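You operate a simulated robot arm through the tools that you are given. There is no shell and no other tool.

Carry out the task below with a simulated two-armed robot. There is one attempt and no reset: what you move stays moved.

JOB
Toast two slices from the rack on setting 4.
Fine: one run; leave them in the toaster, the loose slice where it is.

Only the result counts: the job must be done as asked and must still hold three seconds after the hand-in. Knocking over, shifting, dropping, spilling or breaking anything else fails it.

ROBOT AND FRAMES
Two 7-joint arms with two-finger parallel grippers on one trunk that stands fixed in place. Base frame: the origin is at the foot of the trunk, x ahead of it, y to its left, z up. Units: m, degrees, N and s.
The left shoulder is at [0.05, 0.168, 1.194], the right one opposite. With the tool pointing down near the work surface each hand reaches from about 0.22 to 0.66 m from the base axis, measured 20 degrees to its own side. Payload 1.57 kg a hand.
The TCP of each hand is the grasp point between the finger pads, 0.03 m short of the fingertips. In the tool frame z runs along the fingers and y along their closing line. Largest opening 0.08 m; finger width 0.017, thickness 0.012; the body of the gripper, 0.04 by 0.082 m, starts 0.08 m behind the TCP.
Orientation is that of the tool frame in the base frame, as a unit quaternion [x, y, z, w]. With the fingers straight down and closing along the base's y, the tool's x points along the base's -x, its y along +y and its z along -z.

CONTROLS
- The arms move only by the tool arm_command. It takes "left_commands", "right_commands" or both (then of equal length, played together; a hand with none holds still); each is a list of rows, each a list of 7 numbers: the shift along the tool's x, y, z in units of 400 mm (1.0 is 400 mm), then the turn, a rotation vector about the tool's x, y, z in units of 180 degrees (1.0 is 180 degrees), then the gripper command, from -1 (fully open) to 1 (shut), values between in proportion. In form: [[dx, dy, dz, ax, ay, az, fingers], ...]. A call has 1 to 20 rows; each row is the pose to reach, as a shift and turn from the pose commanded when the call began, along the tool's axes at that moment. A call with a number of a shift or a turn outside -1 to 1 is refused whole. A row lasts 0.2 s, in which the tool goes at most 0.05 m and 8.6 degrees; a call with a longer step from one row to the next is refused whole, and so is a gripper value outside its range. A pose out of reach is approached as far as the arm can. The call stops where the force on the tool passes 40 N (or 10 N more than at its start, if that is more) or the arm is blocked; 0.2 s more then pass. Each finger travels about 0.045 m/s and halts on what it meets, pressing with about 27 N; the grip force reading is that of the motor and also rises with nothing between the fingers. The clock runs only during rows and for 0.2 s after the last one: add rows that repeat a pose to give the fingers time. It gives the time, the measured TCP pose, the force on the tool (base axes), the opening and the grip force at its end, in the units of the frame above (readings bear some noise), with the torque about the TCP (base axes, N m) and any sound that the robot's microphone picked up, and new pictures: "pictures" is both (left out), scene, wrist or none (wrist: the cameras of the hands that moved).
- Cameras (640 x 400 px; columns grow to the right, rows downward): "scene" is now at [0.1225, 0.0459, 1.4229]; the picture's right is [0.48, -0.88, 0.00], its down [-0.34, -0.19, -0.92] and it looks along [0.81, 0.44, -0.39] (base axes); focal length 214 px, centre (320, 200). "left" rides on the left gripper at [0.072, 0.007, -0.122] in its tool frame; the picture's right is [-0.09, 1.00, 0.00], its down [-0.84, -0.08, -0.54] and it looks along [-0.54, -0.05, 0.84] (tool axes); focal length 238 px, centre (320, 200). "right" rides on the right gripper at [0.072, -0.007, -0.122] in its tool frame; the picture's right is [0.09, 1.00, 0.00], its down [-0.84, 0.08, -0.54] and it looks along [-0.54, 0.05, 0.84] (tool axes); focal length 238 px, centre (320, 200). There is no depth. A picture from a camera that has moved, and an enlarged one, comes with that camera's place and axes in the base frame and with its lens.
- slide_trunk(by): slides the trunk up (or, below 0, down) by that many m; the arms and the scene camera ride with it, the base frame stays. It gives what a move gives, with no picture.
- aim_head(pan, tilt): turns the head with the scene camera to pan (to the left, within 80 degrees either way) and tilt (down, from -29 to 69), counted from straight ahead of the robot. It gives what a move gives, and a new picture of the scene camera.
- close_up(camera, box): a new picture of the part [left, top, right, bottom] of that camera's present view, enlarged. No time passes.
- close_job(): hands the job in; it is judged then, once.

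Places have to be worked out from the pictures, the camera data and where the tool is seen. Open the grippers and draw the arms clear of the work before you hand the job in, unless the task says otherwise.

The tools are called after "Request:" as name(argument=value, ...) on one line, values as JSON. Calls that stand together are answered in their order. arm_command: Moves the arms, as the interface text tells. Its arguments: {"type":"object","properties":{"left_commands":{"type":"array"},"right_commands":{"type":"array"},"pictures":{"type":"string","enum":["both","scene","wrist","none"]}},"required":[]} The other tools are called the same way: slide_trunk (by) moves the trunk up or down; aim_head (pan, tilt) turns the head that bears the scene camera; close_up (camera, box) takes an enlarged picture of a part of a camera's view; close_job () hands the job in.

At the start:

```text
time: 0.0
left_position: [0.1936, 0.2887, 1.3504]
left_ee_rot: [-0.001, 1.0, -0.001, 0.0]
left_wrist_force: [0.8, 0.8, -1.0]
left_ft_torque: [-0.03, -0.01, 0.02]
left_opening: 0.0799
left_grasp_force: 0.2
right_position: [0.285, 0.0062, 1.3589]
right_ee_rot: [0.0, 1.0, 0.003, 0.001]
right_wrist_force: [-0.4, -0.6, 0.0]
right_ft_torque: [0.0, 0.02, 0.01]
right_opening: 0.0802
right_grasp_force: 0.1
trunk travel left (down, up): [-0.362, 0.08]
head pan, tilt (commanded): [28.7, 22.7]
```

scene: 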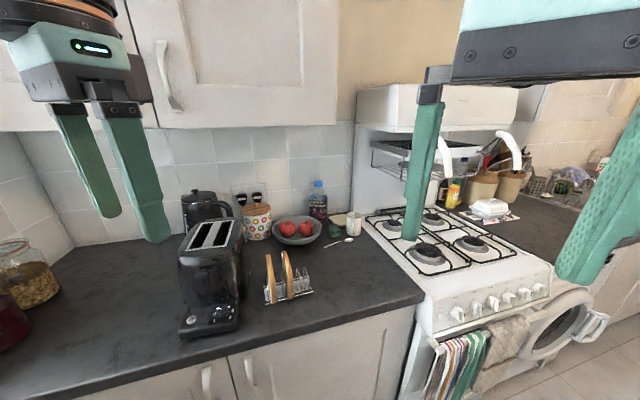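
right: 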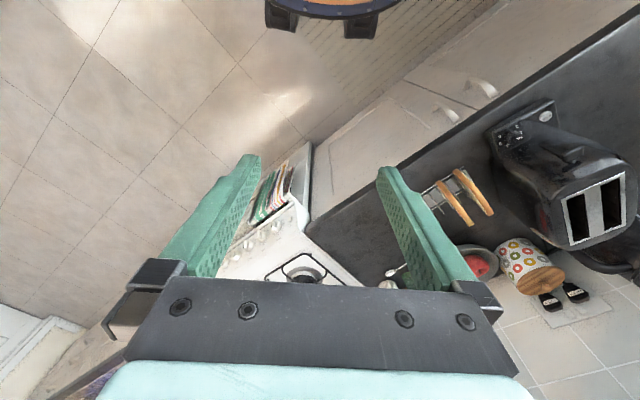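
left: 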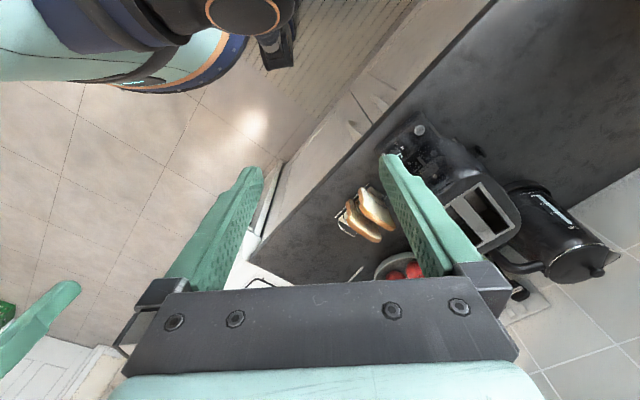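

The scene shows a black toaster with two slots and a rack with bread slices to its right. I take enlarged pictures of both before moving anything.

Request:
close_up(camera="scene", box=[160, 180, 340, 345])

Request:
close_up(camera="scene", box=[250, 235, 330, 310])

Request:
close_up(camera="scene", box=[170, 285, 260, 345])

Request:
close_up(camera="right", box=[400, 80, 640, 260])

Request:
close_up(camera="left", box=[320, 90, 560, 290])

```text
2.42 times, centred on (250, 262) of scene
camera zoom: at [0.1225, 0.0459, 1.4229], right [0.48, -0.88, 0.0], down [-0.34, -0.19, -0.92], along [0.81, 0.44, -0.39], focal length 520 px, centre (490, 48)
```

zoom: 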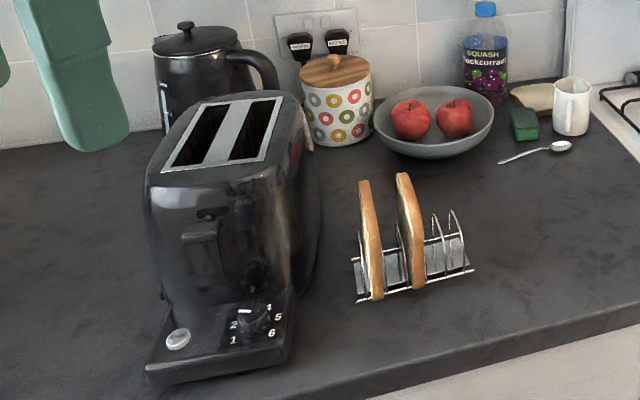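

```text
5.33 times, centred on (290, 272) of scene
camera zoom: at [0.1225, 0.0459, 1.4229], right [0.48, -0.88, 0.0], down [-0.34, -0.19, -0.92], along [0.81, 0.44, -0.39], focal length 1144 px, centre (480, -187)
```

zoom: 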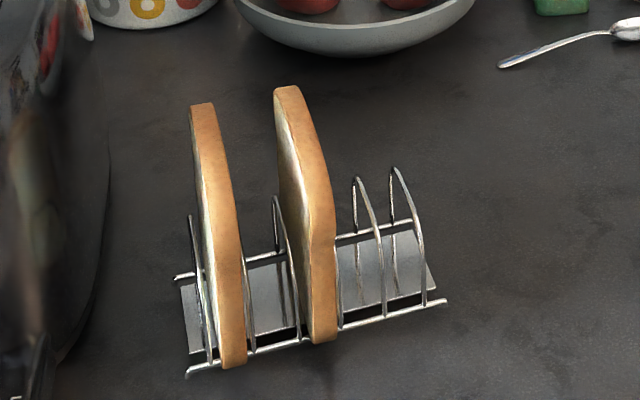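

```text
6.67 times, centred on (215, 315) of scene
camera zoom: at [0.1225, 0.0459, 1.4229], right [0.48, -0.88, 0.0], down [-0.34, -0.19, -0.92], along [0.81, 0.44, -0.39], focal length 1430 px, centre (1020, -567)
```

zoom: 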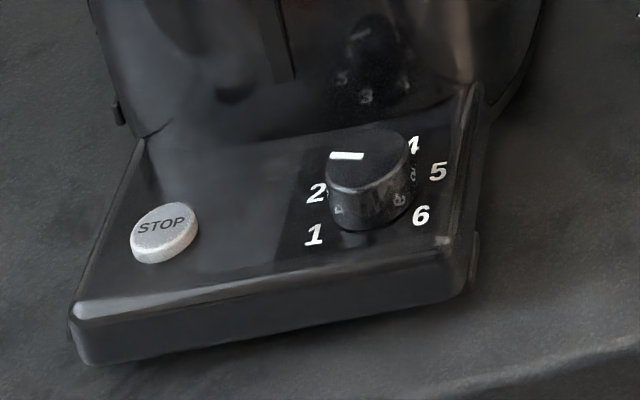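

```text
2.22 times, centred on (520, 170) of right
camera zoom: at [0.2108, -0.0013, 1.4818], right [-0.09, 1.0, 0.0], down [0.84, 0.08, 0.54], along [0.54, 0.05, -0.84], focal length 530 px, centre (-124, 267)
```

zoom: 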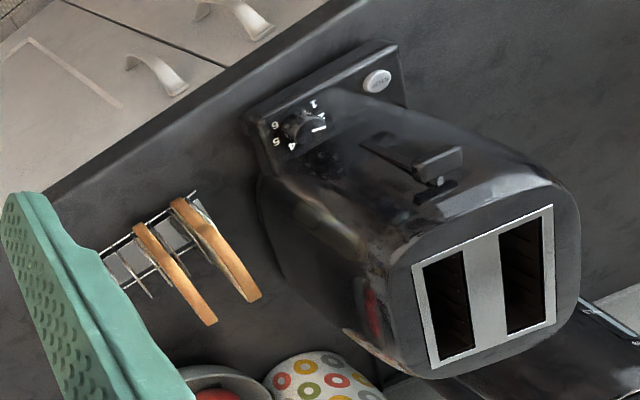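

```text
2.00 times, centred on (440, 190) of left
camera zoom: at [0.1223, 0.2952, 1.4728], right [0.09, 1.0, 0.0], down [0.84, -0.08, 0.54], along [0.54, -0.05, -0.84], focal length 477 px, centre (80, 220)
```

zoom: 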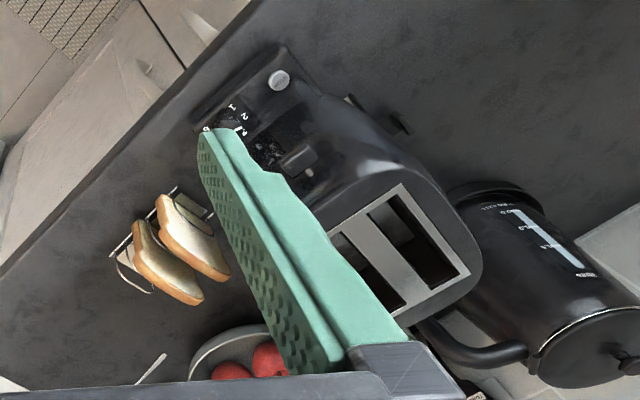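

Working from both views, the counter is at about z 0.91 and the near-left rack corner at about (0.44, 0.40). I aim the head at the toaster and rack for a sharper look, then enlarge the sockets and the dial.

Request:
aim_head(pan=45, tilt=38)

```text
time: 0.8
left_position: [0.1922, 0.2889, 1.3504]
left_ee_rot: [-0.001, 1.0, 0.0, 0.0]
left_wrist_force: [0.2, -0.3, 0.3]
left_ft_torque: [0.04, 0.02, -0.02]
left_opening: 0.0798
left_grasp_force: 0.0
right_position: [0.2838, 0.0074, 1.3592]
right_ee_rot: [-0.001, 1.0, 0.002, 0.001]
right_wrist_force: [0.7, 0.4, -0.3]
right_ft_torque: [-0.04, 0.01, 0.01]
right_opening: 0.0801
right_grasp_force: 0.1
trunk travel left (down, up): [-0.362, 0.08]
head pan, tilt (commanded): [45.0, 38.0]
camera scene: at [0.1023, 0.0623, 1.3989], right [0.71, -0.71, 0.0], down [-0.44, -0.43, -0.79], along [0.56, 0.56, -0.62], focal length 214 px, centre (320, 200)
```

scene: 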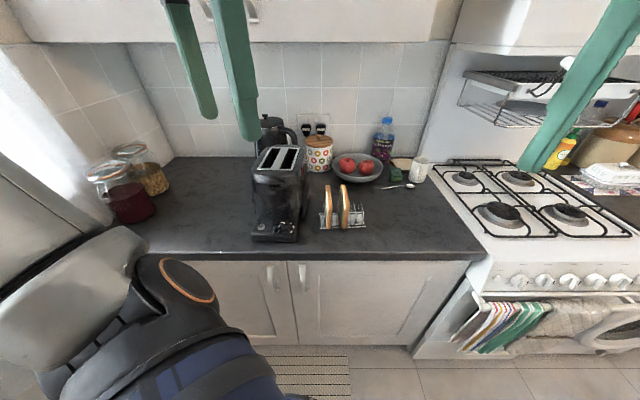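

The head now faces the counter squarely. I enlarge the toaster, dial, slots, sockets and the far right of the counter.

Request:
close_up(camera="scene", box=[240, 135, 320, 250])

Request:
close_up(camera="scene", box=[245, 205, 310, 245])

Request:
close_up(camera="scene", box=[310, 175, 380, 240])

Request:
close_up(camera="scene", box=[285, 105, 345, 145])

Request:
close_up(camera="scene", box=[360, 110, 440, 200])

```text
3.48 times, centred on (280, 192) of scene
camera zoom: at [0.1023, 0.0623, 1.3989], right [0.71, -0.71, 0.0], down [-0.44, -0.43, -0.79], along [0.56, 0.56, -0.62], focal length 746 px, centre (459, 226)
```

zoom: 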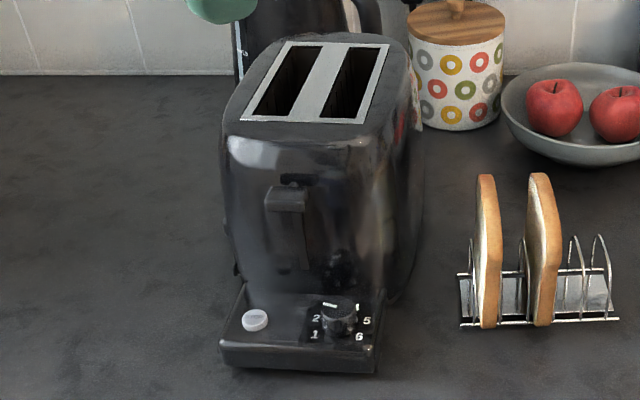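

```text
9.85 times, centred on (278, 225) of scene
camera zoom: at [0.1023, 0.0623, 1.3989], right [0.71, -0.71, 0.0], down [-0.44, -0.43, -0.79], along [0.56, 0.56, -0.62], focal length 2112 px, centre (738, -46)
```

zoom: 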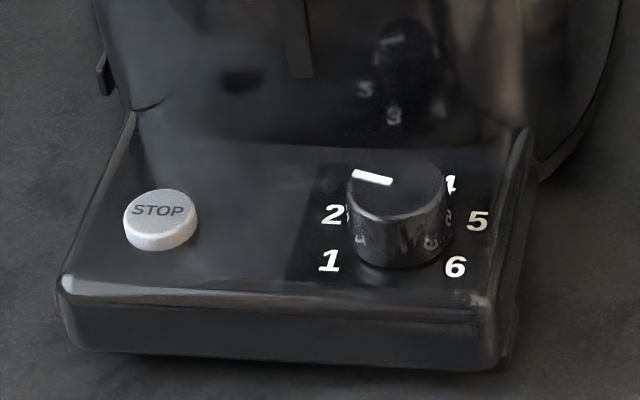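

```text
6.15 times, centred on (345, 208) of scene
camera zoom: at [0.1023, 0.0623, 1.3989], right [0.71, -0.71, 0.0], down [-0.44, -0.43, -0.79], along [0.56, 0.56, -0.62], focal length 1320 px, centre (166, 154)
```

zoom: 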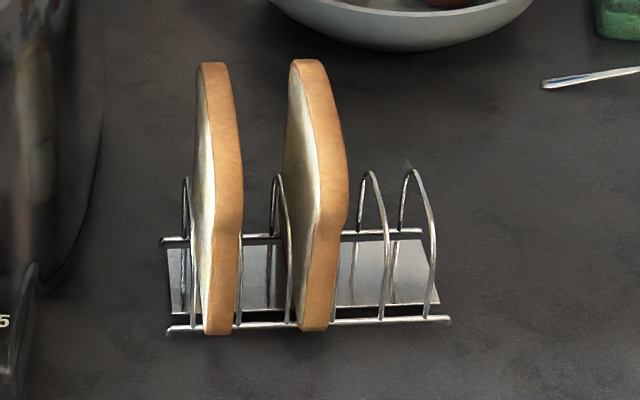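

```text
10.00 times, centred on (315, 125) of scene
camera zoom: at [0.1023, 0.0623, 1.3989], right [0.71, -0.71, 0.0], down [-0.44, -0.43, -0.79], along [0.56, 0.56, -0.62], focal length 2145 px, centre (370, 950)
```

zoom: 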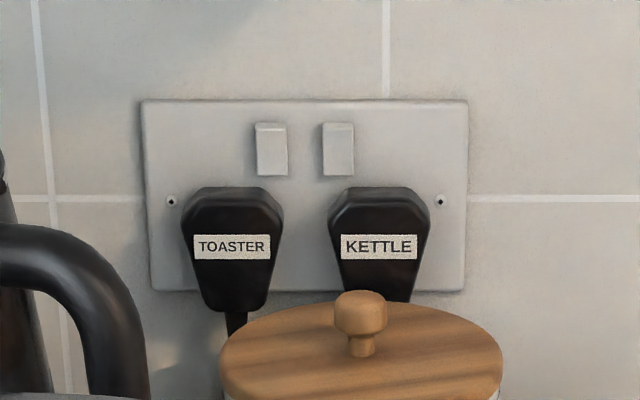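

```text
4.44 times, centred on (400, 155) of scene
camera zoom: at [0.1023, 0.0623, 1.3989], right [0.71, -0.71, 0.0], down [-0.44, -0.43, -0.79], along [0.56, 0.56, -0.62], focal length 953 px, centre (-36, 400)
```

zoom: 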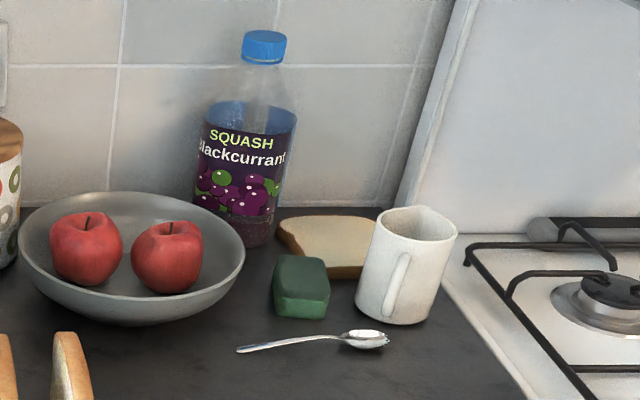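

The toaster and kettle plugs sit under two rocker switches, so I look closer to see whether the toaster socket is on. I also check the dial and slots in the wrist views.

Request:
close_up(camera="scene", box=[298, 111, 334, 133])

Request:
close_up(camera="scene", box=[308, 114, 324, 124])

Request:
close_up(camera="right", box=[480, 95, 560, 155])

Request:
close_up(camera="scene", box=[245, 140, 315, 185])

```text
16.00 times, centred on (316, 122) of scene
camera zoom: at [0.1023, 0.0623, 1.3989], right [0.71, -0.71, 0.0], down [-0.44, -0.43, -0.79], along [0.56, 0.56, -0.62], focal length 3432 px, centre (384, 1448)
```

zoom: 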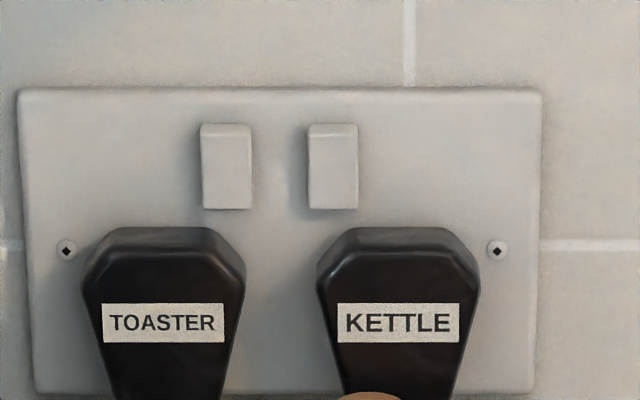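

```text
16.00 times, centred on (316, 119) of scene
camera zoom: at [0.1023, 0.0623, 1.3989], right [0.71, -0.71, 0.0], down [-0.44, -0.43, -0.79], along [0.56, 0.56, -0.62], focal length 3432 px, centre (384, 1496)
```

zoom: 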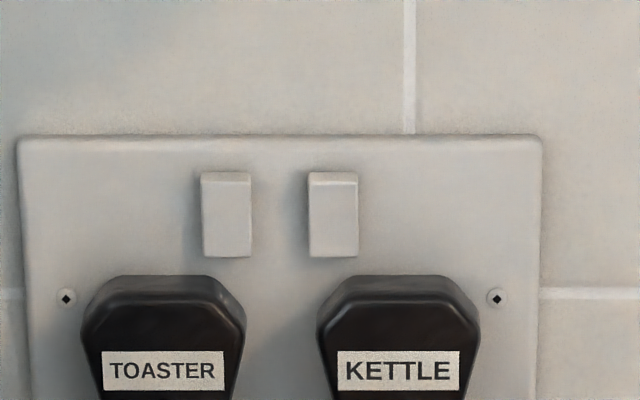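

```text
6.67 times, centred on (520, 125) of right
camera zoom: at [0.2108, -0.0013, 1.4818], right [-0.09, 1.0, 0.0], down [0.84, 0.08, 0.54], along [0.54, 0.05, -0.84], focal length 1589 px, centre (-1013, 700)
```

zoom: 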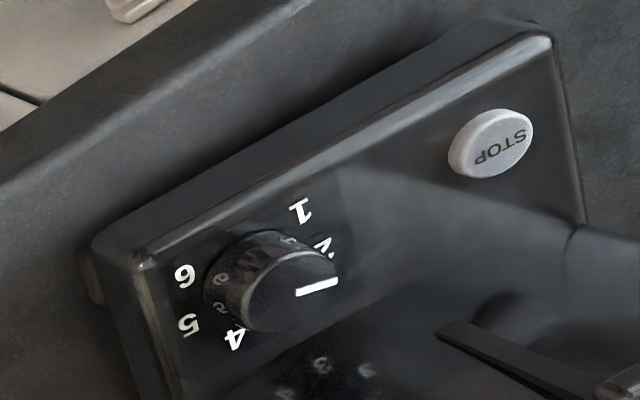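

```text
8.89 times, centred on (280, 162) of scene
camera zoom: at [0.1023, 0.0623, 1.3989], right [0.71, -0.71, 0.0], down [-0.44, -0.43, -0.79], along [0.56, 0.56, -0.62], focal length 1906 px, centre (676, 533)
```

zoom: 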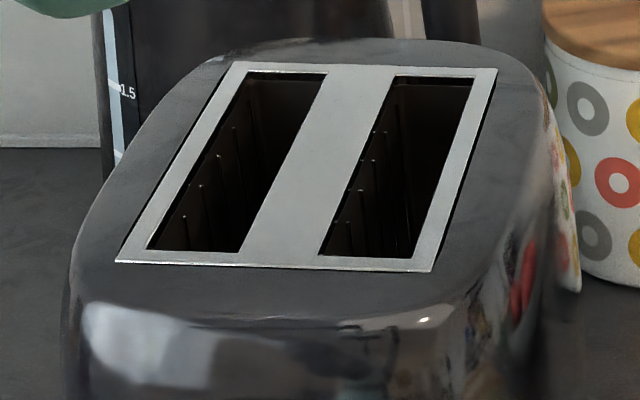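

Both sockets look alike and the dial's white mark points at about 2. I turn the left hand to line up with the counter (yaw about 48°) and move it slightly forward, so its camera looks across toaster and rack.

Request:
arm_command(left_commands=[[-0.031, 0.018, -0.004, 0, 0, -0.0381, -1], [-0.061, 0.037, -0.007, 0, 0, -0.0762, -1], [-0.092, 0.055, -0.011, 0, 0, -0.1143, -1], [-0.123, 0.073, -0.014, 0, 0, -0.1524, -1], [-0.154, 0.091, -0.018, 0, 0, -0.1905, -1], [-0.184, 0.11, -0.021, 0, 0, -0.2286, -1], [-0.215, 0.128, -0.025, 0, 0, -0.2667, -1], [-0.215, 0.128, -0.025, 0, 0, -0.2667, -1]], pictures="both")

```text
time: 2.6
left_position: [0.2769, 0.3413, 1.3627]
left_ee_rot: [-0.408, 0.913, 0.0, 0.0]
left_wrist_force: [-0.2, 0.5, 0.5]
left_ft_torque: [0.0, -0.02, 0.02]
left_opening: 0.0799
left_grasp_force: 0.1
right_position: [0.2835, 0.0072, 1.3589]
right_ee_rot: [0.0, 1.0, 0.002, 0.001]
right_wrist_force: [0.0, -0.4, 0.5]
right_ft_torque: [-0.01, 0.0, 0.02]
right_opening: 0.0802
right_grasp_force: 0.0
trunk travel left (down, up): [-0.362, 0.08]
head pan, tilt (commanded): [45.0, 38.0]
camera scene: at [0.1022, 0.0625, 1.3989], right [0.71, -0.71, 0.0], down [-0.44, -0.44, -0.79], along [0.56, 0.56, -0.62], focal length 214 px, centre (320, 200)
camera left: at [0.2268, 0.2909, 1.4842], right [-0.68, 0.73, 0.0], down [0.62, 0.57, 0.54], along [0.4, 0.37, -0.84], focal length 238 px, centre (320, 200)
```

scene: 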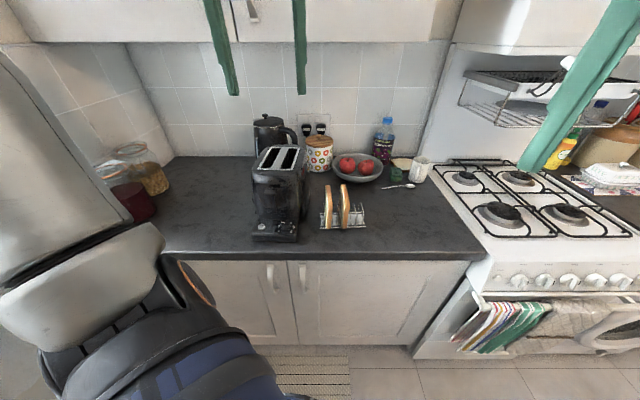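
left: 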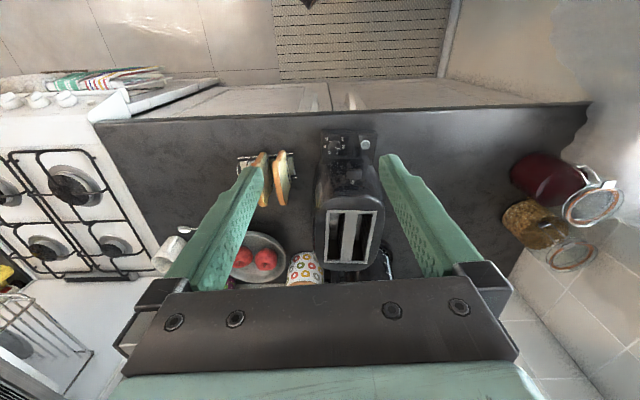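

The left camera now sees toaster and rack together. I enlarge both from this view to pin down the geometry.

Request:
close_up(camera="left", box=[300, 120, 400, 280])

Request:
close_up(camera="left", box=[225, 140, 310, 220])

Request:
close_up(camera="left", box=[310, 120, 390, 170])

Request:
close_up(camera="left", box=[310, 195, 390, 275])

Request:
close_up(camera="scene", box=[310, 175, 380, 240])

```text
2.50 times, centred on (350, 200) of left
camera zoom: at [0.2268, 0.2909, 1.4842], right [-0.68, 0.73, 0.0], down [0.62, 0.57, 0.54], along [0.4, 0.37, -0.84], focal length 596 px, centre (245, 200)
```

zoom: 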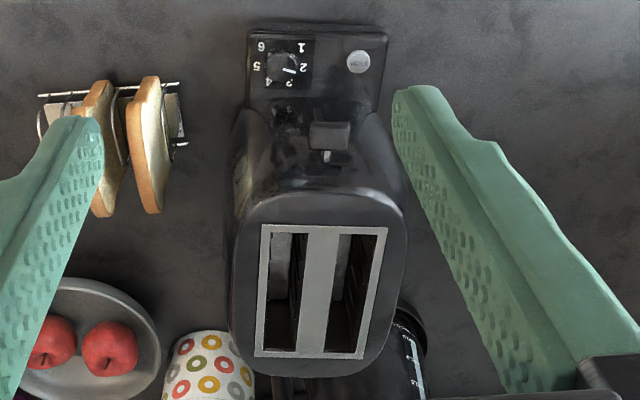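

```text
5.00 times, centred on (268, 180) of left
camera zoom: at [0.2268, 0.2909, 1.4842], right [-0.68, 0.73, 0.0], down [0.62, 0.57, 0.54], along [0.4, 0.37, -0.84], focal length 1192 px, centre (582, 300)
```

zoom: 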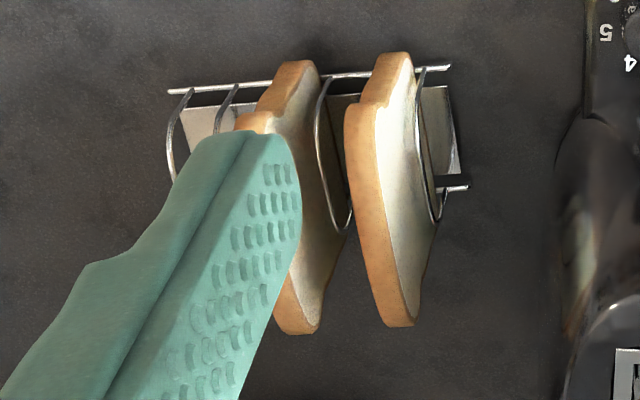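

```text
8.00 times, centred on (350, 145) of left
camera zoom: at [0.2268, 0.2909, 1.4842], right [-0.68, 0.73, 0.0], down [0.62, 0.57, 0.54], along [0.4, 0.37, -0.84], focal length 1907 px, centre (80, 640)
```

zoom: 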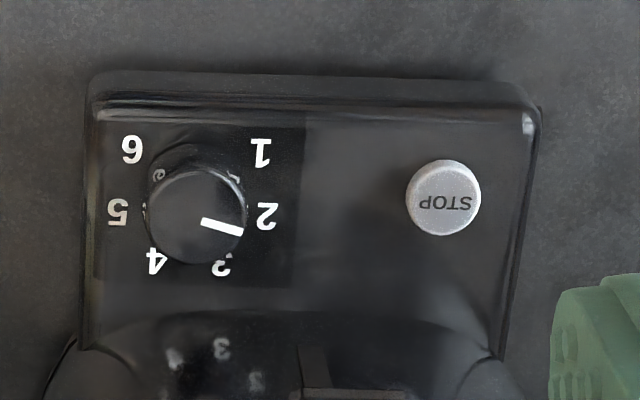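

```text
5.00 times, centred on (350, 235) of left
camera zoom: at [0.2268, 0.2909, 1.4842], right [-0.68, 0.73, 0.0], down [0.62, 0.57, 0.54], along [0.4, 0.37, -0.84], focal length 1192 px, centre (170, 25)
```

zoom: 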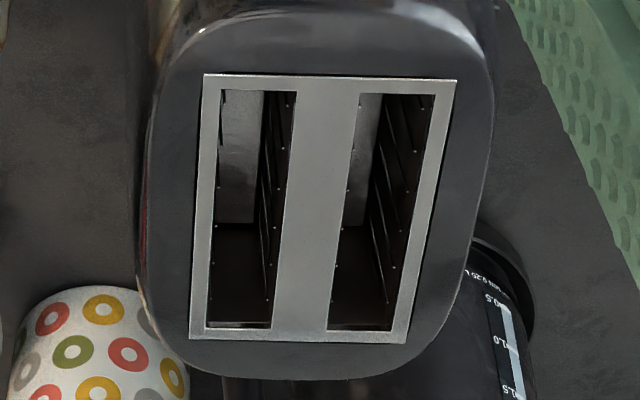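

```text
6.15 times, centred on (345, 208) of scene
camera zoom: at [0.1022, 0.0625, 1.3989], right [0.71, -0.71, 0.0], down [-0.44, -0.44, -0.79], along [0.56, 0.56, -0.62], focal length 1320 px, centre (166, 154)
```

zoom: 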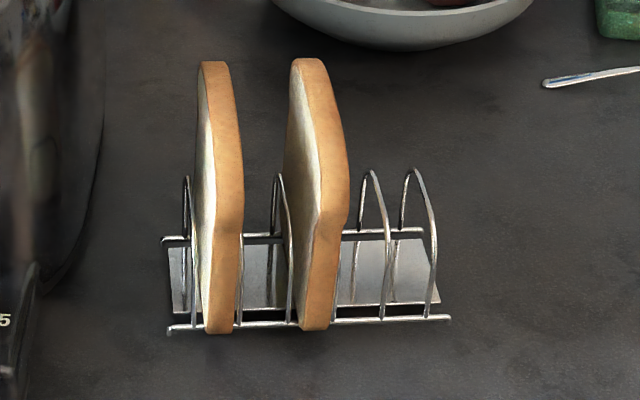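

Triangulating from the wrist and head views gives:
- dial: top centre about (0.347, 0.447, 0.966), pointer on 2; 4 is about 100° further clockwise
- slots: right centre about (0.465, 0.559), left centre about (0.427, 0.601), top at z 1.091, running at about 41°
- slices: tops at about z 1.015

I bring the left hand in front of the dial, tilted 30° away from the toaster.

Request:
arm_command(left_commands=[[-0.0202, -0.0022, 0.0991, -0.0041, -0.0236, -0.0153, -0.4], [-0.0404, -0.0044, 0.1983, -0.0082, -0.0471, -0.0307, -0.4], [-0.0606, -0.0066, 0.2974, -0.0123, -0.0707, -0.046, -0.4], [-0.0807, -0.0088, 0.3966, -0.0165, -0.0943, -0.0614, -0.4], [-0.1009, -0.011, 0.4957, -0.0206, -0.1179, -0.0767, -0.4], [-0.1211, -0.0132, 0.5949, -0.0247, -0.1414, -0.0921, -0.4], [-0.1413, -0.0154, 0.694, -0.0288, -0.165, -0.1074, -0.4], [-0.1413, -0.0154, 0.694, -0.0288, -0.165, -0.1074, -0.4]], pictures="both")

```text
time: 4.4
left_position: [0.3202, 0.378, 1.0798]
left_ee_rot: [-0.539, 0.802, 0.144, 0.215]
left_wrist_force: [-0.2, -0.7, -0.3]
left_ft_torque: [-0.02, -0.03, 0.02]
left_opening: 0.0561
left_grasp_force: 0.1
right_position: [0.2834, 0.0071, 1.3594]
right_ee_rot: [0.0, 1.0, 0.002, 0.001]
right_wrist_force: [-0.9, 0.4, -0.3]
right_ft_torque: [-0.01, -0.03, -0.01]
right_opening: 0.0798
right_grasp_force: 0.1
trunk travel left (down, up): [-0.362, 0.08]
head pan, tilt (commanded): [45.0, 38.0]
camera scene: at [0.102, 0.0623, 1.3989], right [0.71, -0.71, 0.0], down [-0.43, -0.44, -0.79], along [0.56, 0.56, -0.62], focal length 214 px, centre (320, 200)
camera left: at [0.2675, 0.266, 1.1505], right [-0.89, 0.45, 0.05], down [0.24, 0.39, 0.89], along [0.38, 0.8, -0.46], focal length 238 px, centre (320, 200)
```

scene: 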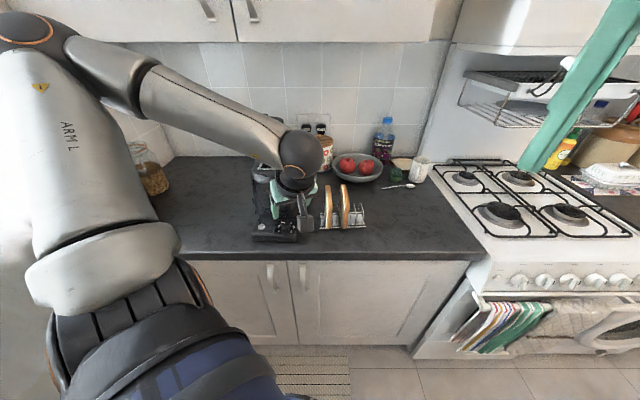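
left: 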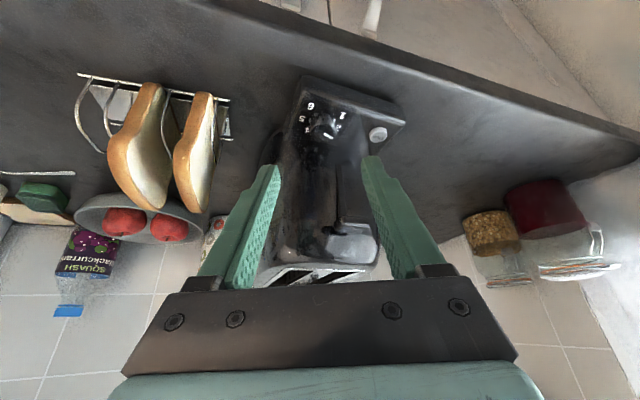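

The hand is in front of the dial as planned. I enlarge the dial from this close view to refine its position before advancing.

Request:
close_up(camera="left", box=[260, 70, 420, 170])

Request:
close_up(camera="scene", box=[235, 160, 325, 250])

```text
4.00 times, centred on (340, 120) of left
camera zoom: at [0.2675, 0.266, 1.1505], right [-0.89, 0.45, 0.05], down [0.24, 0.39, 0.89], along [0.38, 0.8, -0.46], focal length 953 px, centre (240, 520)
```

zoom: 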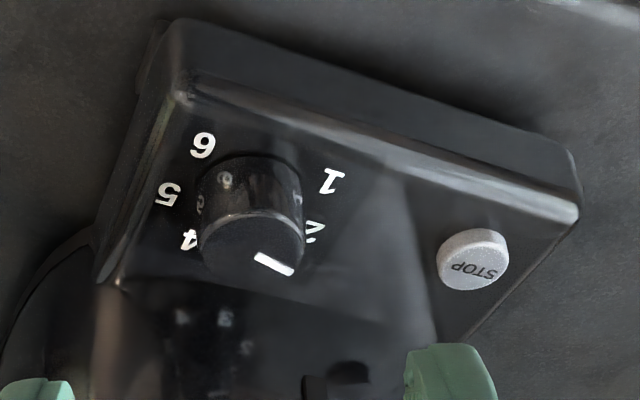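

```text
4.44 times, centred on (280, 205) of scene
camera zoom: at [0.102, 0.0623, 1.3989], right [0.71, -0.71, 0.0], down [-0.43, -0.44, -0.79], along [0.56, 0.56, -0.62], focal length 953 px, centre (498, 178)
```

zoom: 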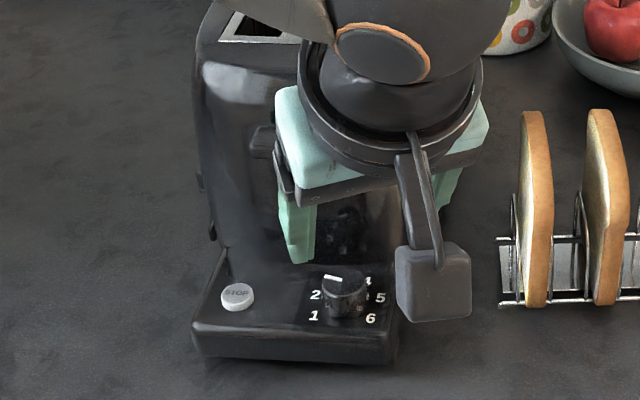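

The close view puts the dial at (0.346, 0.447), matching my estimate. I advance along the tool axis to just short of it and check the alignment.

Request:
arm_command(left_commands=[[-0.003, 0.001, 0.0625, 0, 0, 0, -0.4], [-0.006, 0.003, 0.125, 0, 0, 0, -0.4], [-0.008, 0.004, 0.1875, 0, 0, 0, -0.4], [-0.008, 0.004, 0.1875, 0, 0, 0, -0.4]], pictures="both")

Request:
close_up(camera="left", box=[240, 80, 420, 200])

Request:
close_up(camera="scene", box=[235, 170, 325, 250])

```text
time: 5.4
left_position: [0.3338, 0.4157, 1.0209]
left_ee_rot: [-0.54, 0.801, 0.144, 0.215]
left_wrist_force: [-0.3, 0.6, -0.1]
left_ft_torque: [0.02, -0.01, 0.02]
left_opening: 0.0561
left_grasp_force: 0.0
right_position: [0.2857, 0.006, 1.3595]
right_ee_rot: [0.0, 1.0, 0.001, 0.001]
right_wrist_force: [-0.1, 0.7, 0.5]
right_ft_torque: [0.0, -0.01, -0.02]
right_opening: 0.08
right_grasp_force: 0.0
trunk travel left (down, up): [-0.362, 0.08]
head pan, tilt (commanded): [45.0, 38.0]
camera scene: at [0.1022, 0.0622, 1.3989], right [0.71, -0.71, 0.0], down [-0.44, -0.44, -0.79], along [0.56, 0.56, -0.62], focal length 214 px, centre (320, 200)
camera left: at [0.2821, 0.3036, 1.0904], right [-0.89, 0.45, 0.05], down [0.24, 0.39, 0.89], along [0.38, 0.8, -0.46], focal length 238 px, centre (320, 200)
```

scene: 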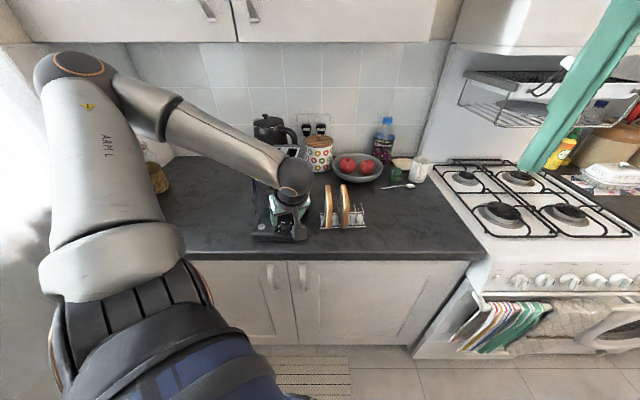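
left: 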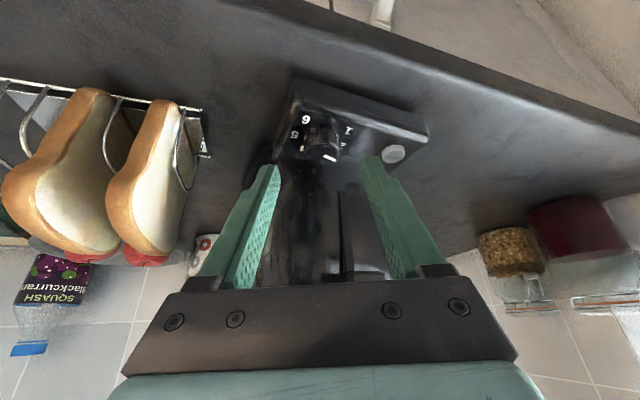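

```text
3.33 times, centred on (330, 140) of left
camera zoom: at [0.2821, 0.3036, 1.0904], right [-0.89, 0.45, 0.05], down [0.24, 0.39, 0.89], along [0.38, 0.8, -0.46], focal length 794 px, centre (287, 400)
```

zoom: 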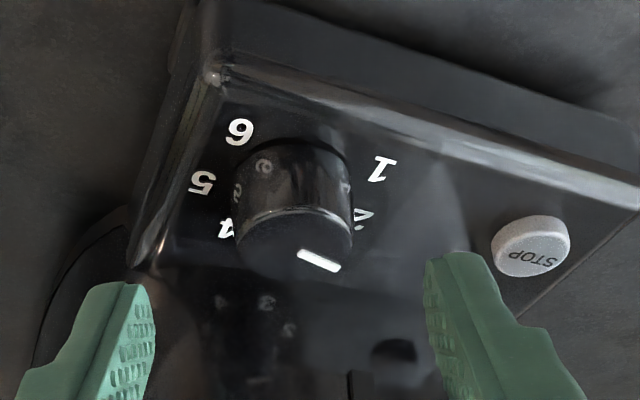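

```text
5.00 times, centred on (280, 210) of scene
camera zoom: at [0.1022, 0.0622, 1.3989], right [0.71, -0.71, 0.0], down [-0.44, -0.44, -0.79], along [0.56, 0.56, -0.62], focal length 1072 px, centre (520, 150)
```

zoom: 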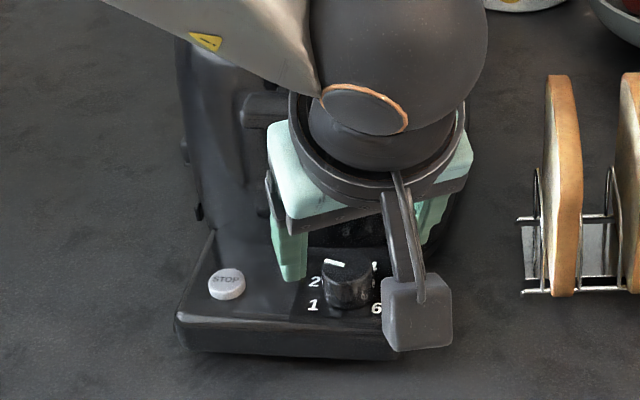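

The dial is centred between the fingers to within a millimetre. I advance the last 43 mm so the tips stop about 3 mm above the panel, then check force before gripping.

Request:
arm_command(left_commands=[[0.002, 0, 0.04, 0, 0, 0, -0.4], [0.004, 0, 0.08, 0, 0, 0, -0.4], [0.006, 0, 0.1075, 0, 0, 0, -0.4], [0.006, 0, 0.1075, 0, 0, 0, -0.4]], pictures="wrist")

Request:
close_up(camera="left", box=[240, 100, 420, 220])

```text
time: 6.4
left_position: [0.3427, 0.4335, 0.9804]
left_ee_rot: [-0.54, 0.801, 0.144, 0.214]
left_wrist_force: [-0.1, 0.0, 0.2]
left_ft_torque: [-0.02, 0.02, 0.02]
left_opening: 0.0561
left_grasp_force: 0.0
right_position: [0.2835, 0.0059, 1.3594]
right_ee_rot: [0.0, 1.0, 0.002, 0.001]
right_wrist_force: [-0.3, -0.4, -0.1]
right_ft_torque: [-0.01, 0.01, -0.01]
right_opening: 0.0799
right_grasp_force: 0.0
trunk travel left (down, up): [-0.362, 0.08]
head pan, tilt (commanded): [45.0, 38.0]
camera left: at [0.29, 0.3219, 1.0504], right [-0.89, 0.45, 0.05], down [0.24, 0.39, 0.89], along [0.38, 0.8, -0.46], focal length 238 px, centre (320, 200)
```

left: 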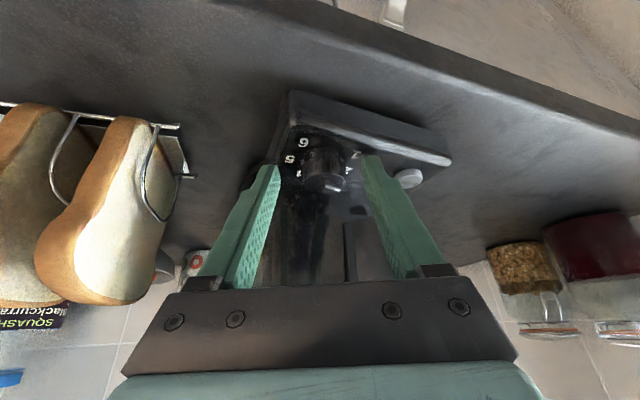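

```text
3.33 times, centred on (330, 160) of left
camera zoom: at [0.29, 0.3219, 1.0504], right [-0.89, 0.45, 0.05], down [0.24, 0.39, 0.89], along [0.38, 0.8, -0.46], focal length 794 px, centre (287, 333)
```

zoom: 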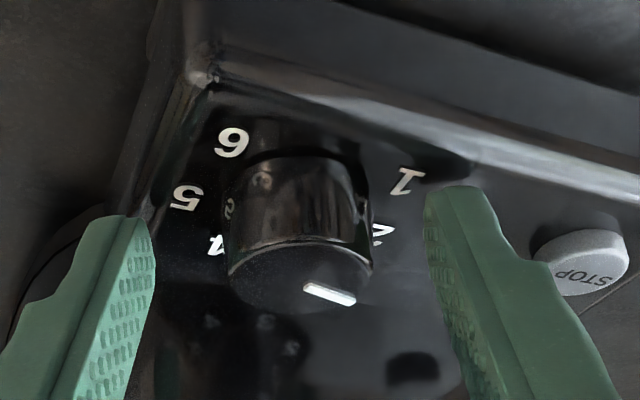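

No contact so far, and the dial sits midway between the tips. I close the fingers on it.

Request:
arm_command(left_commands=[[0, 0, 0, 0, 0, 0, 0.2], [0, 0, 0, 0, 0, 0, 0.5], [0, 0, 0, 0, 0, 0, 1], [0, 0, 0, 0, 0, 0, 1], [0, 0, 0, 0, 0, 0, 1]], pictures="wrist")

Request:
close_up(camera="left", box=[240, 100, 420, 220])

```text
time: 7.6
left_position: [0.3414, 0.4342, 0.98]
left_ee_rot: [-0.539, 0.802, 0.144, 0.215]
left_wrist_force: [-8.1, 0.3, 0.3]
left_ft_torque: [0.22, 0.18, 0.07]
left_opening: 0.0302
left_grasp_force: 27.1
right_position: [0.283, 0.0067, 1.3592]
right_ee_rot: [-0.001, 1.0, 0.001, 0.001]
right_wrist_force: [0.9, 0.9, 0.3]
right_ft_torque: [0.01, 0.02, 0.0]
right_opening: 0.0801
right_grasp_force: 0.1
trunk travel left (down, up): [-0.362, 0.08]
head pan, tilt (commanded): [45.0, 38.0]
camera left: at [0.2892, 0.3218, 1.0505], right [-0.89, 0.45, 0.05], down [0.24, 0.39, 0.89], along [0.38, 0.8, -0.46], focal length 238 px, centre (320, 200)
```

left: 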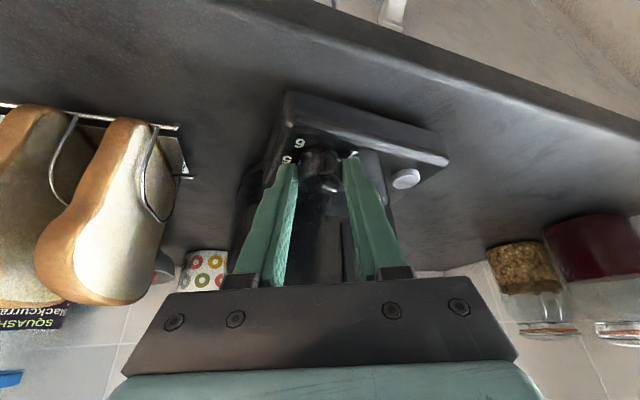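

```text
3.33 times, centred on (330, 160) of left
camera zoom: at [0.2892, 0.3218, 1.0505], right [-0.89, 0.45, 0.05], down [0.24, 0.39, 0.89], along [0.38, 0.8, -0.46], focal length 794 px, centre (287, 333)
```

zoom: 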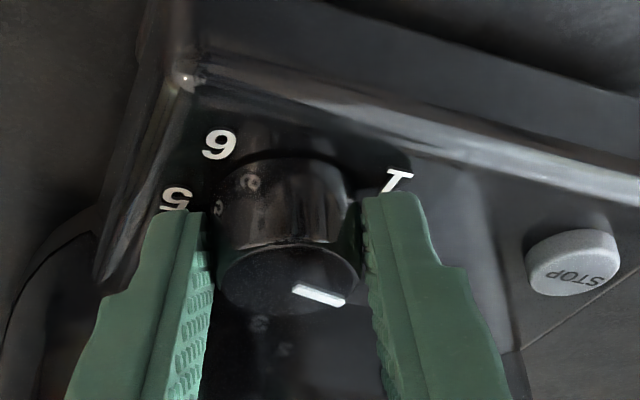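

The grip holds at 30 mm with a small side load, so I ease 1 mm sideways. I then rotate 50° clockwise about the dial's axis, from 2 towards 3.

Request:
arm_command(left_commands=[[0, 0.0025, 0, 0, 0, 0, 1], [-0.0003, 0.0071, 0.0002, 0.0222, 0, 0.0386, 1], [-0.0011, 0.0117, 0.0006, 0.0445, 0, 0.0771, 1], [-0.0025, 0.016, 0.0014, 0.0667, 0, 0.1157, 1], [-0.0044, 0.0201, 0.0025, 0.0889, 0, 0.1542, 1], [-0.0067, 0.0239, 0.0039, 0.1111, 0, 0.1928, 1], [-0.0095, 0.0272, 0.0055, 0.1334, 0, 0.2313, 1], [-0.0103, 0.028, 0.0059, 0.1389, 0, 0.2409, 1], [-0.0103, 0.028, 0.0059, 0.1389, 0, 0.2409, 1]], pictures="both")

Request:
close_up(camera="left", box=[240, 100, 420, 220])

Request:
close_up(camera="scene", box=[240, 185, 320, 245])

```text
time: 9.6
left_position: [0.3339, 0.4422, 0.9808]
left_ee_rot: [-0.149, 0.954, 0.04, 0.256]
left_wrist_force: [-1.6, -7.0, 0.3]
left_ft_torque: [-0.02, -0.07, -0.06]
left_opening: 0.0302
left_grasp_force: 26.8
right_position: [0.2838, 0.0053, 1.3607]
right_ee_rot: [0.0, 1.0, 0.002, 0.001]
right_wrist_force: [0.7, -0.9, -0.2]
right_ft_torque: [0.0, -0.02, -0.02]
right_opening: 0.08
right_grasp_force: 0.2
trunk travel left (down, up): [-0.362, 0.08]
head pan, tilt (commanded): [45.0, 38.0]
camera scene: at [0.1023, 0.0618, 1.3989], right [0.71, -0.71, 0.0], down [-0.44, -0.44, -0.79], along [0.56, 0.56, -0.62], focal length 214 px, centre (320, 200)
camera left: at [0.2149, 0.4106, 1.0508], right [-0.23, 0.97, 0.05], down [0.46, 0.06, 0.89], along [0.86, 0.22, -0.46], focal length 238 px, centre (320, 200)
```

scene: 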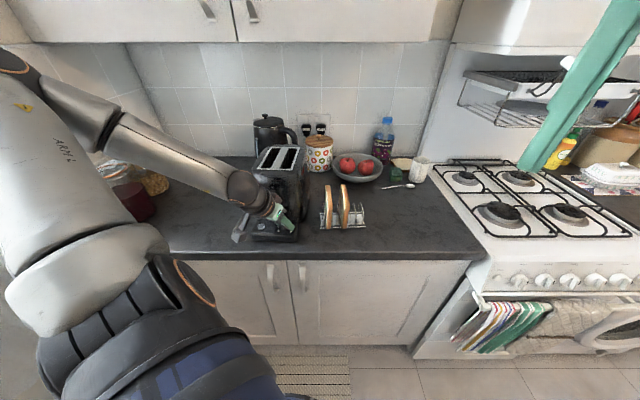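
left: 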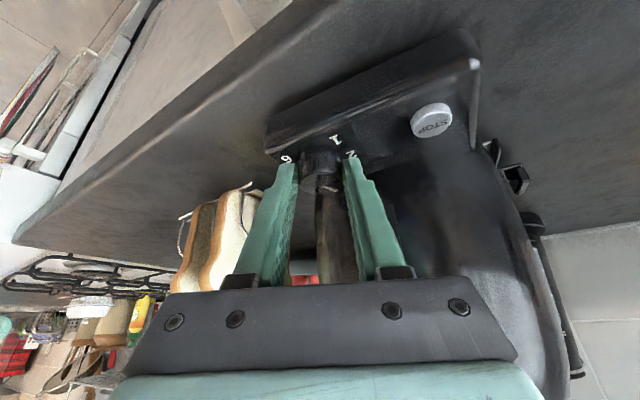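

```text
3.33 times, centred on (330, 160) of left
camera zoom: at [0.2149, 0.4106, 1.0508], right [-0.23, 0.97, 0.05], down [0.46, 0.06, 0.89], along [0.86, 0.22, -0.46], focal length 794 px, centre (287, 333)
```

zoom: 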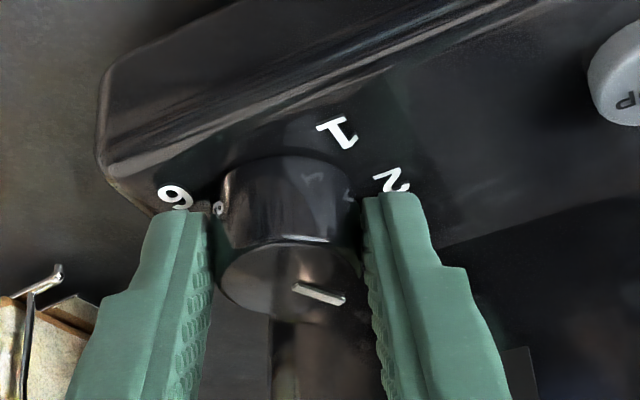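

```text
6.67 times, centred on (280, 215) of scene
camera zoom: at [0.1023, 0.0618, 1.3989], right [0.71, -0.71, 0.0], down [-0.44, -0.44, -0.79], along [0.56, 0.56, -0.62], focal length 1430 px, centre (587, 100)
```

zoom: 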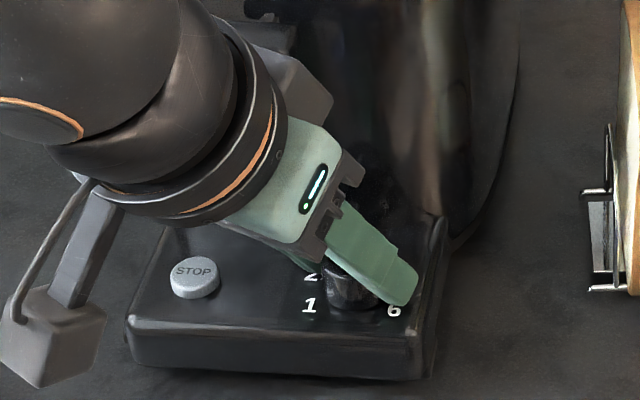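

The dial turned with the grip, so it should now point at 3. I open the fingers, swing back 50° around the dial, and look before gripping again.

Request:
arm_command(left_commands=[[0, 0, 0, 0, 0, 0, 0], [0, 0, 0, 0, 0, 0, -0.3], [0, 0, 0, 0, 0, 0, -0.3], [-0.0003, -0.0061, 0.0002, -0.0222, 0, -0.0386, -0.3], [-0.0011, -0.0107, 0.0006, -0.0445, 0, -0.0771, -0.3], [-0.0025, -0.015, 0.0014, -0.0667, 0, -0.1157, -0.3], [-0.0044, -0.0191, 0.0025, -0.0889, 0, -0.1542, -0.3], [-0.0067, -0.0229, 0.0039, -0.1111, 0, -0.1928, -0.3], [-0.0095, -0.0262, 0.0055, -0.1334, 0, -0.2313, -0.3], [-0.0103, -0.027, 0.0059, -0.1389, 0, -0.2409, -0.3], [-0.0103, -0.027, 0.0059, -0.1389, 0, -0.2409, -0.3]], pictures="both")

Request:
close_up(camera="left", box=[240, 100, 420, 220])

Request:
close_up(camera="scene", box=[240, 185, 320, 245])

```text
time: 12.0
left_position: [0.3433, 0.4318, 0.9813]
left_ee_rot: [-0.54, 0.801, 0.144, 0.214]
left_wrist_force: [0.8, 0.5, 0.5]
left_ft_torque: [0.01, 0.01, -0.03]
left_opening: 0.052
left_grasp_force: 0.2
right_position: [0.2849, 0.0069, 1.3599]
right_ee_rot: [0.001, 1.0, 0.002, 0.001]
right_wrist_force: [0.6, 0.1, -0.1]
right_ft_torque: [-0.01, -0.01, 0.0]
right_opening: 0.08
right_grasp_force: 0.0
trunk travel left (down, up): [-0.362, 0.08]
head pan, tilt (commanded): [45.0, 38.0]
camera scene: at [0.1024, 0.0623, 1.3989], right [0.71, -0.71, 0.0], down [-0.44, -0.44, -0.79], along [0.56, 0.56, -0.62], focal length 214 px, centre (320, 200)
camera left: at [0.2907, 0.3207, 1.0515], right [-0.89, 0.45, 0.05], down [0.24, 0.39, 0.89], along [0.38, 0.8, -0.46], focal length 238 px, centre (320, 200)
```

scene: 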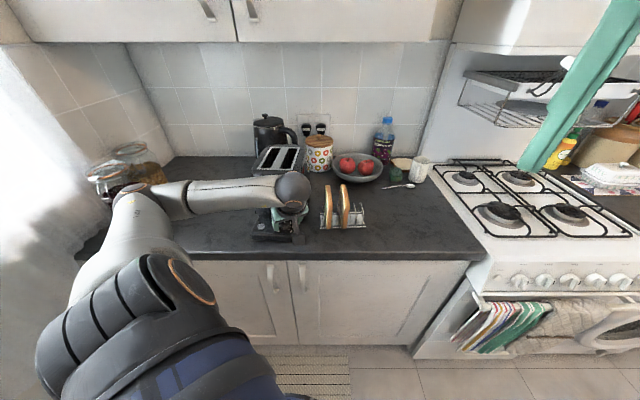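
left: 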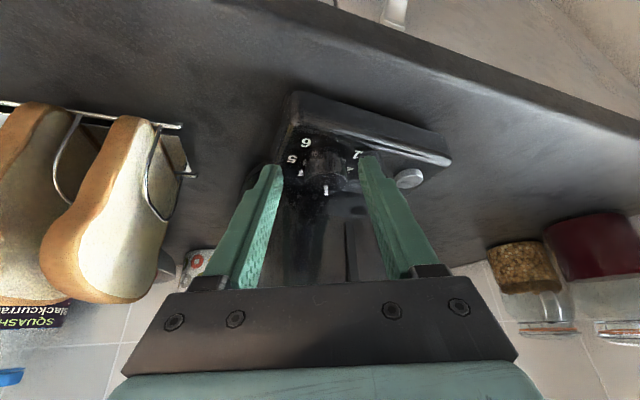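

```text
3.33 times, centred on (330, 160) of left
camera zoom: at [0.2907, 0.3207, 1.0515], right [-0.89, 0.45, 0.05], down [0.24, 0.39, 0.89], along [0.38, 0.8, -0.46], focal length 794 px, centre (287, 333)
```

zoom: 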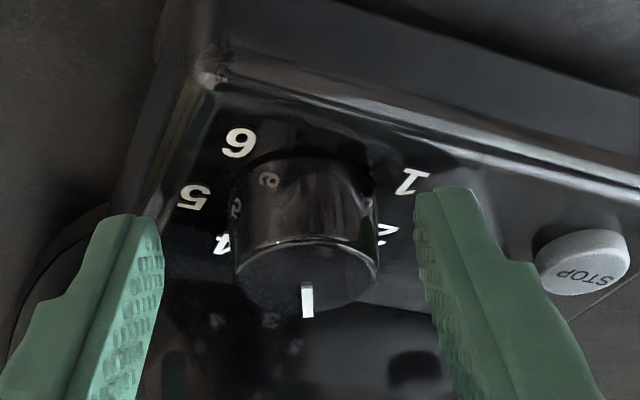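

```text
6.67 times, centred on (280, 215) of scene
camera zoom: at [0.1024, 0.0623, 1.3989], right [0.71, -0.71, 0.0], down [-0.44, -0.44, -0.79], along [0.56, 0.56, -0.62], focal length 1430 px, centre (587, 100)
```

zoom: 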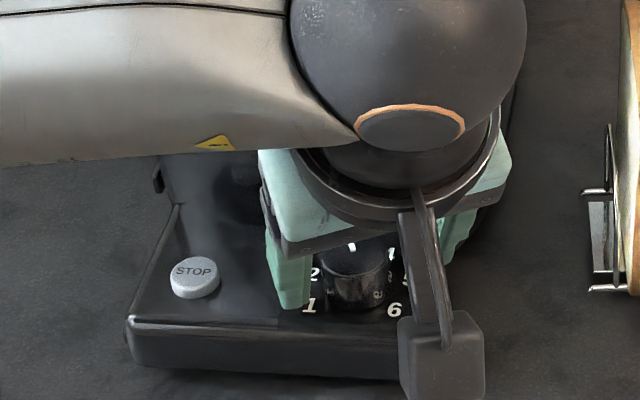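

The mark now points at 3 and the toaster has not moved. The dial sits about 3 mm off the finger centre, so I shift that much sideways and close again.

Request:
arm_command(left_commands=[[-0.001, 0.008, 0.001, 0, 0, 0, -0.3], [-0.001, 0.008, 0.001, 0, 0, 0, -0.3], [-0.001, 0.008, 0.001, 0, 0, 0, 0.1], [-0.001, 0.008, 0.001, 0, 0, 0, 0.5], [-0.001, 0.008, 0.001, 0, 0, 0, 1], [-0.001, 0.008, 0.001, 0, 0, 0, 1]], pictures="wrist")

Request:
close_up(camera="left", box=[240, 100, 420, 220])

```text
time: 13.4
left_position: [0.3391, 0.4342, 0.9812]
left_ee_rot: [-0.538, 0.802, 0.145, 0.215]
left_wrist_force: [0.9, 0.0, 0.2]
left_ft_torque: [-0.01, -0.01, -0.01]
left_opening: 0.0299
left_grasp_force: 26.9
right_position: [0.2834, 0.0069, 1.3593]
right_ee_rot: [-0.001, 1.0, 0.001, 0.0]
right_wrist_force: [-0.2, 0.3, -0.1]
right_ft_torque: [-0.04, -0.02, -0.01]
right_opening: 0.0797
right_grasp_force: 0.0
trunk travel left (down, up): [-0.362, 0.08]
head pan, tilt (commanded): [45.0, 38.0]
camera left: at [0.2877, 0.3228, 1.0514], right [-0.89, 0.45, 0.05], down [0.24, 0.39, 0.89], along [0.38, 0.8, -0.46], focal length 238 px, centre (320, 200)
```

left: 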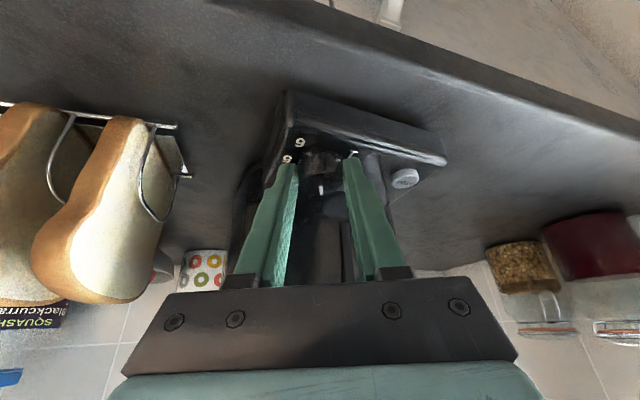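

```text
3.33 times, centred on (330, 160) of left
camera zoom: at [0.2877, 0.3228, 1.0514], right [-0.89, 0.45, 0.05], down [0.24, 0.39, 0.89], along [0.38, 0.8, -0.46], focal length 794 px, centre (287, 333)
```

zoom: 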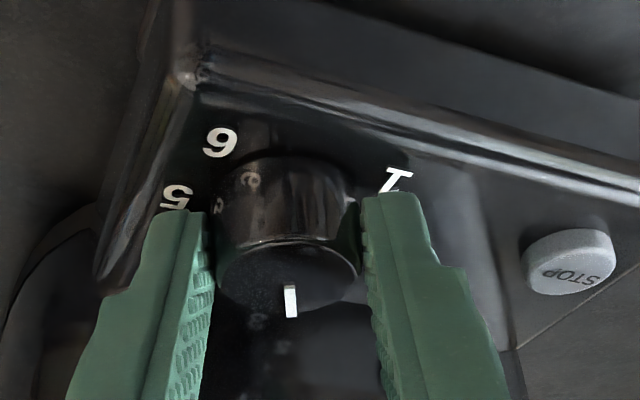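

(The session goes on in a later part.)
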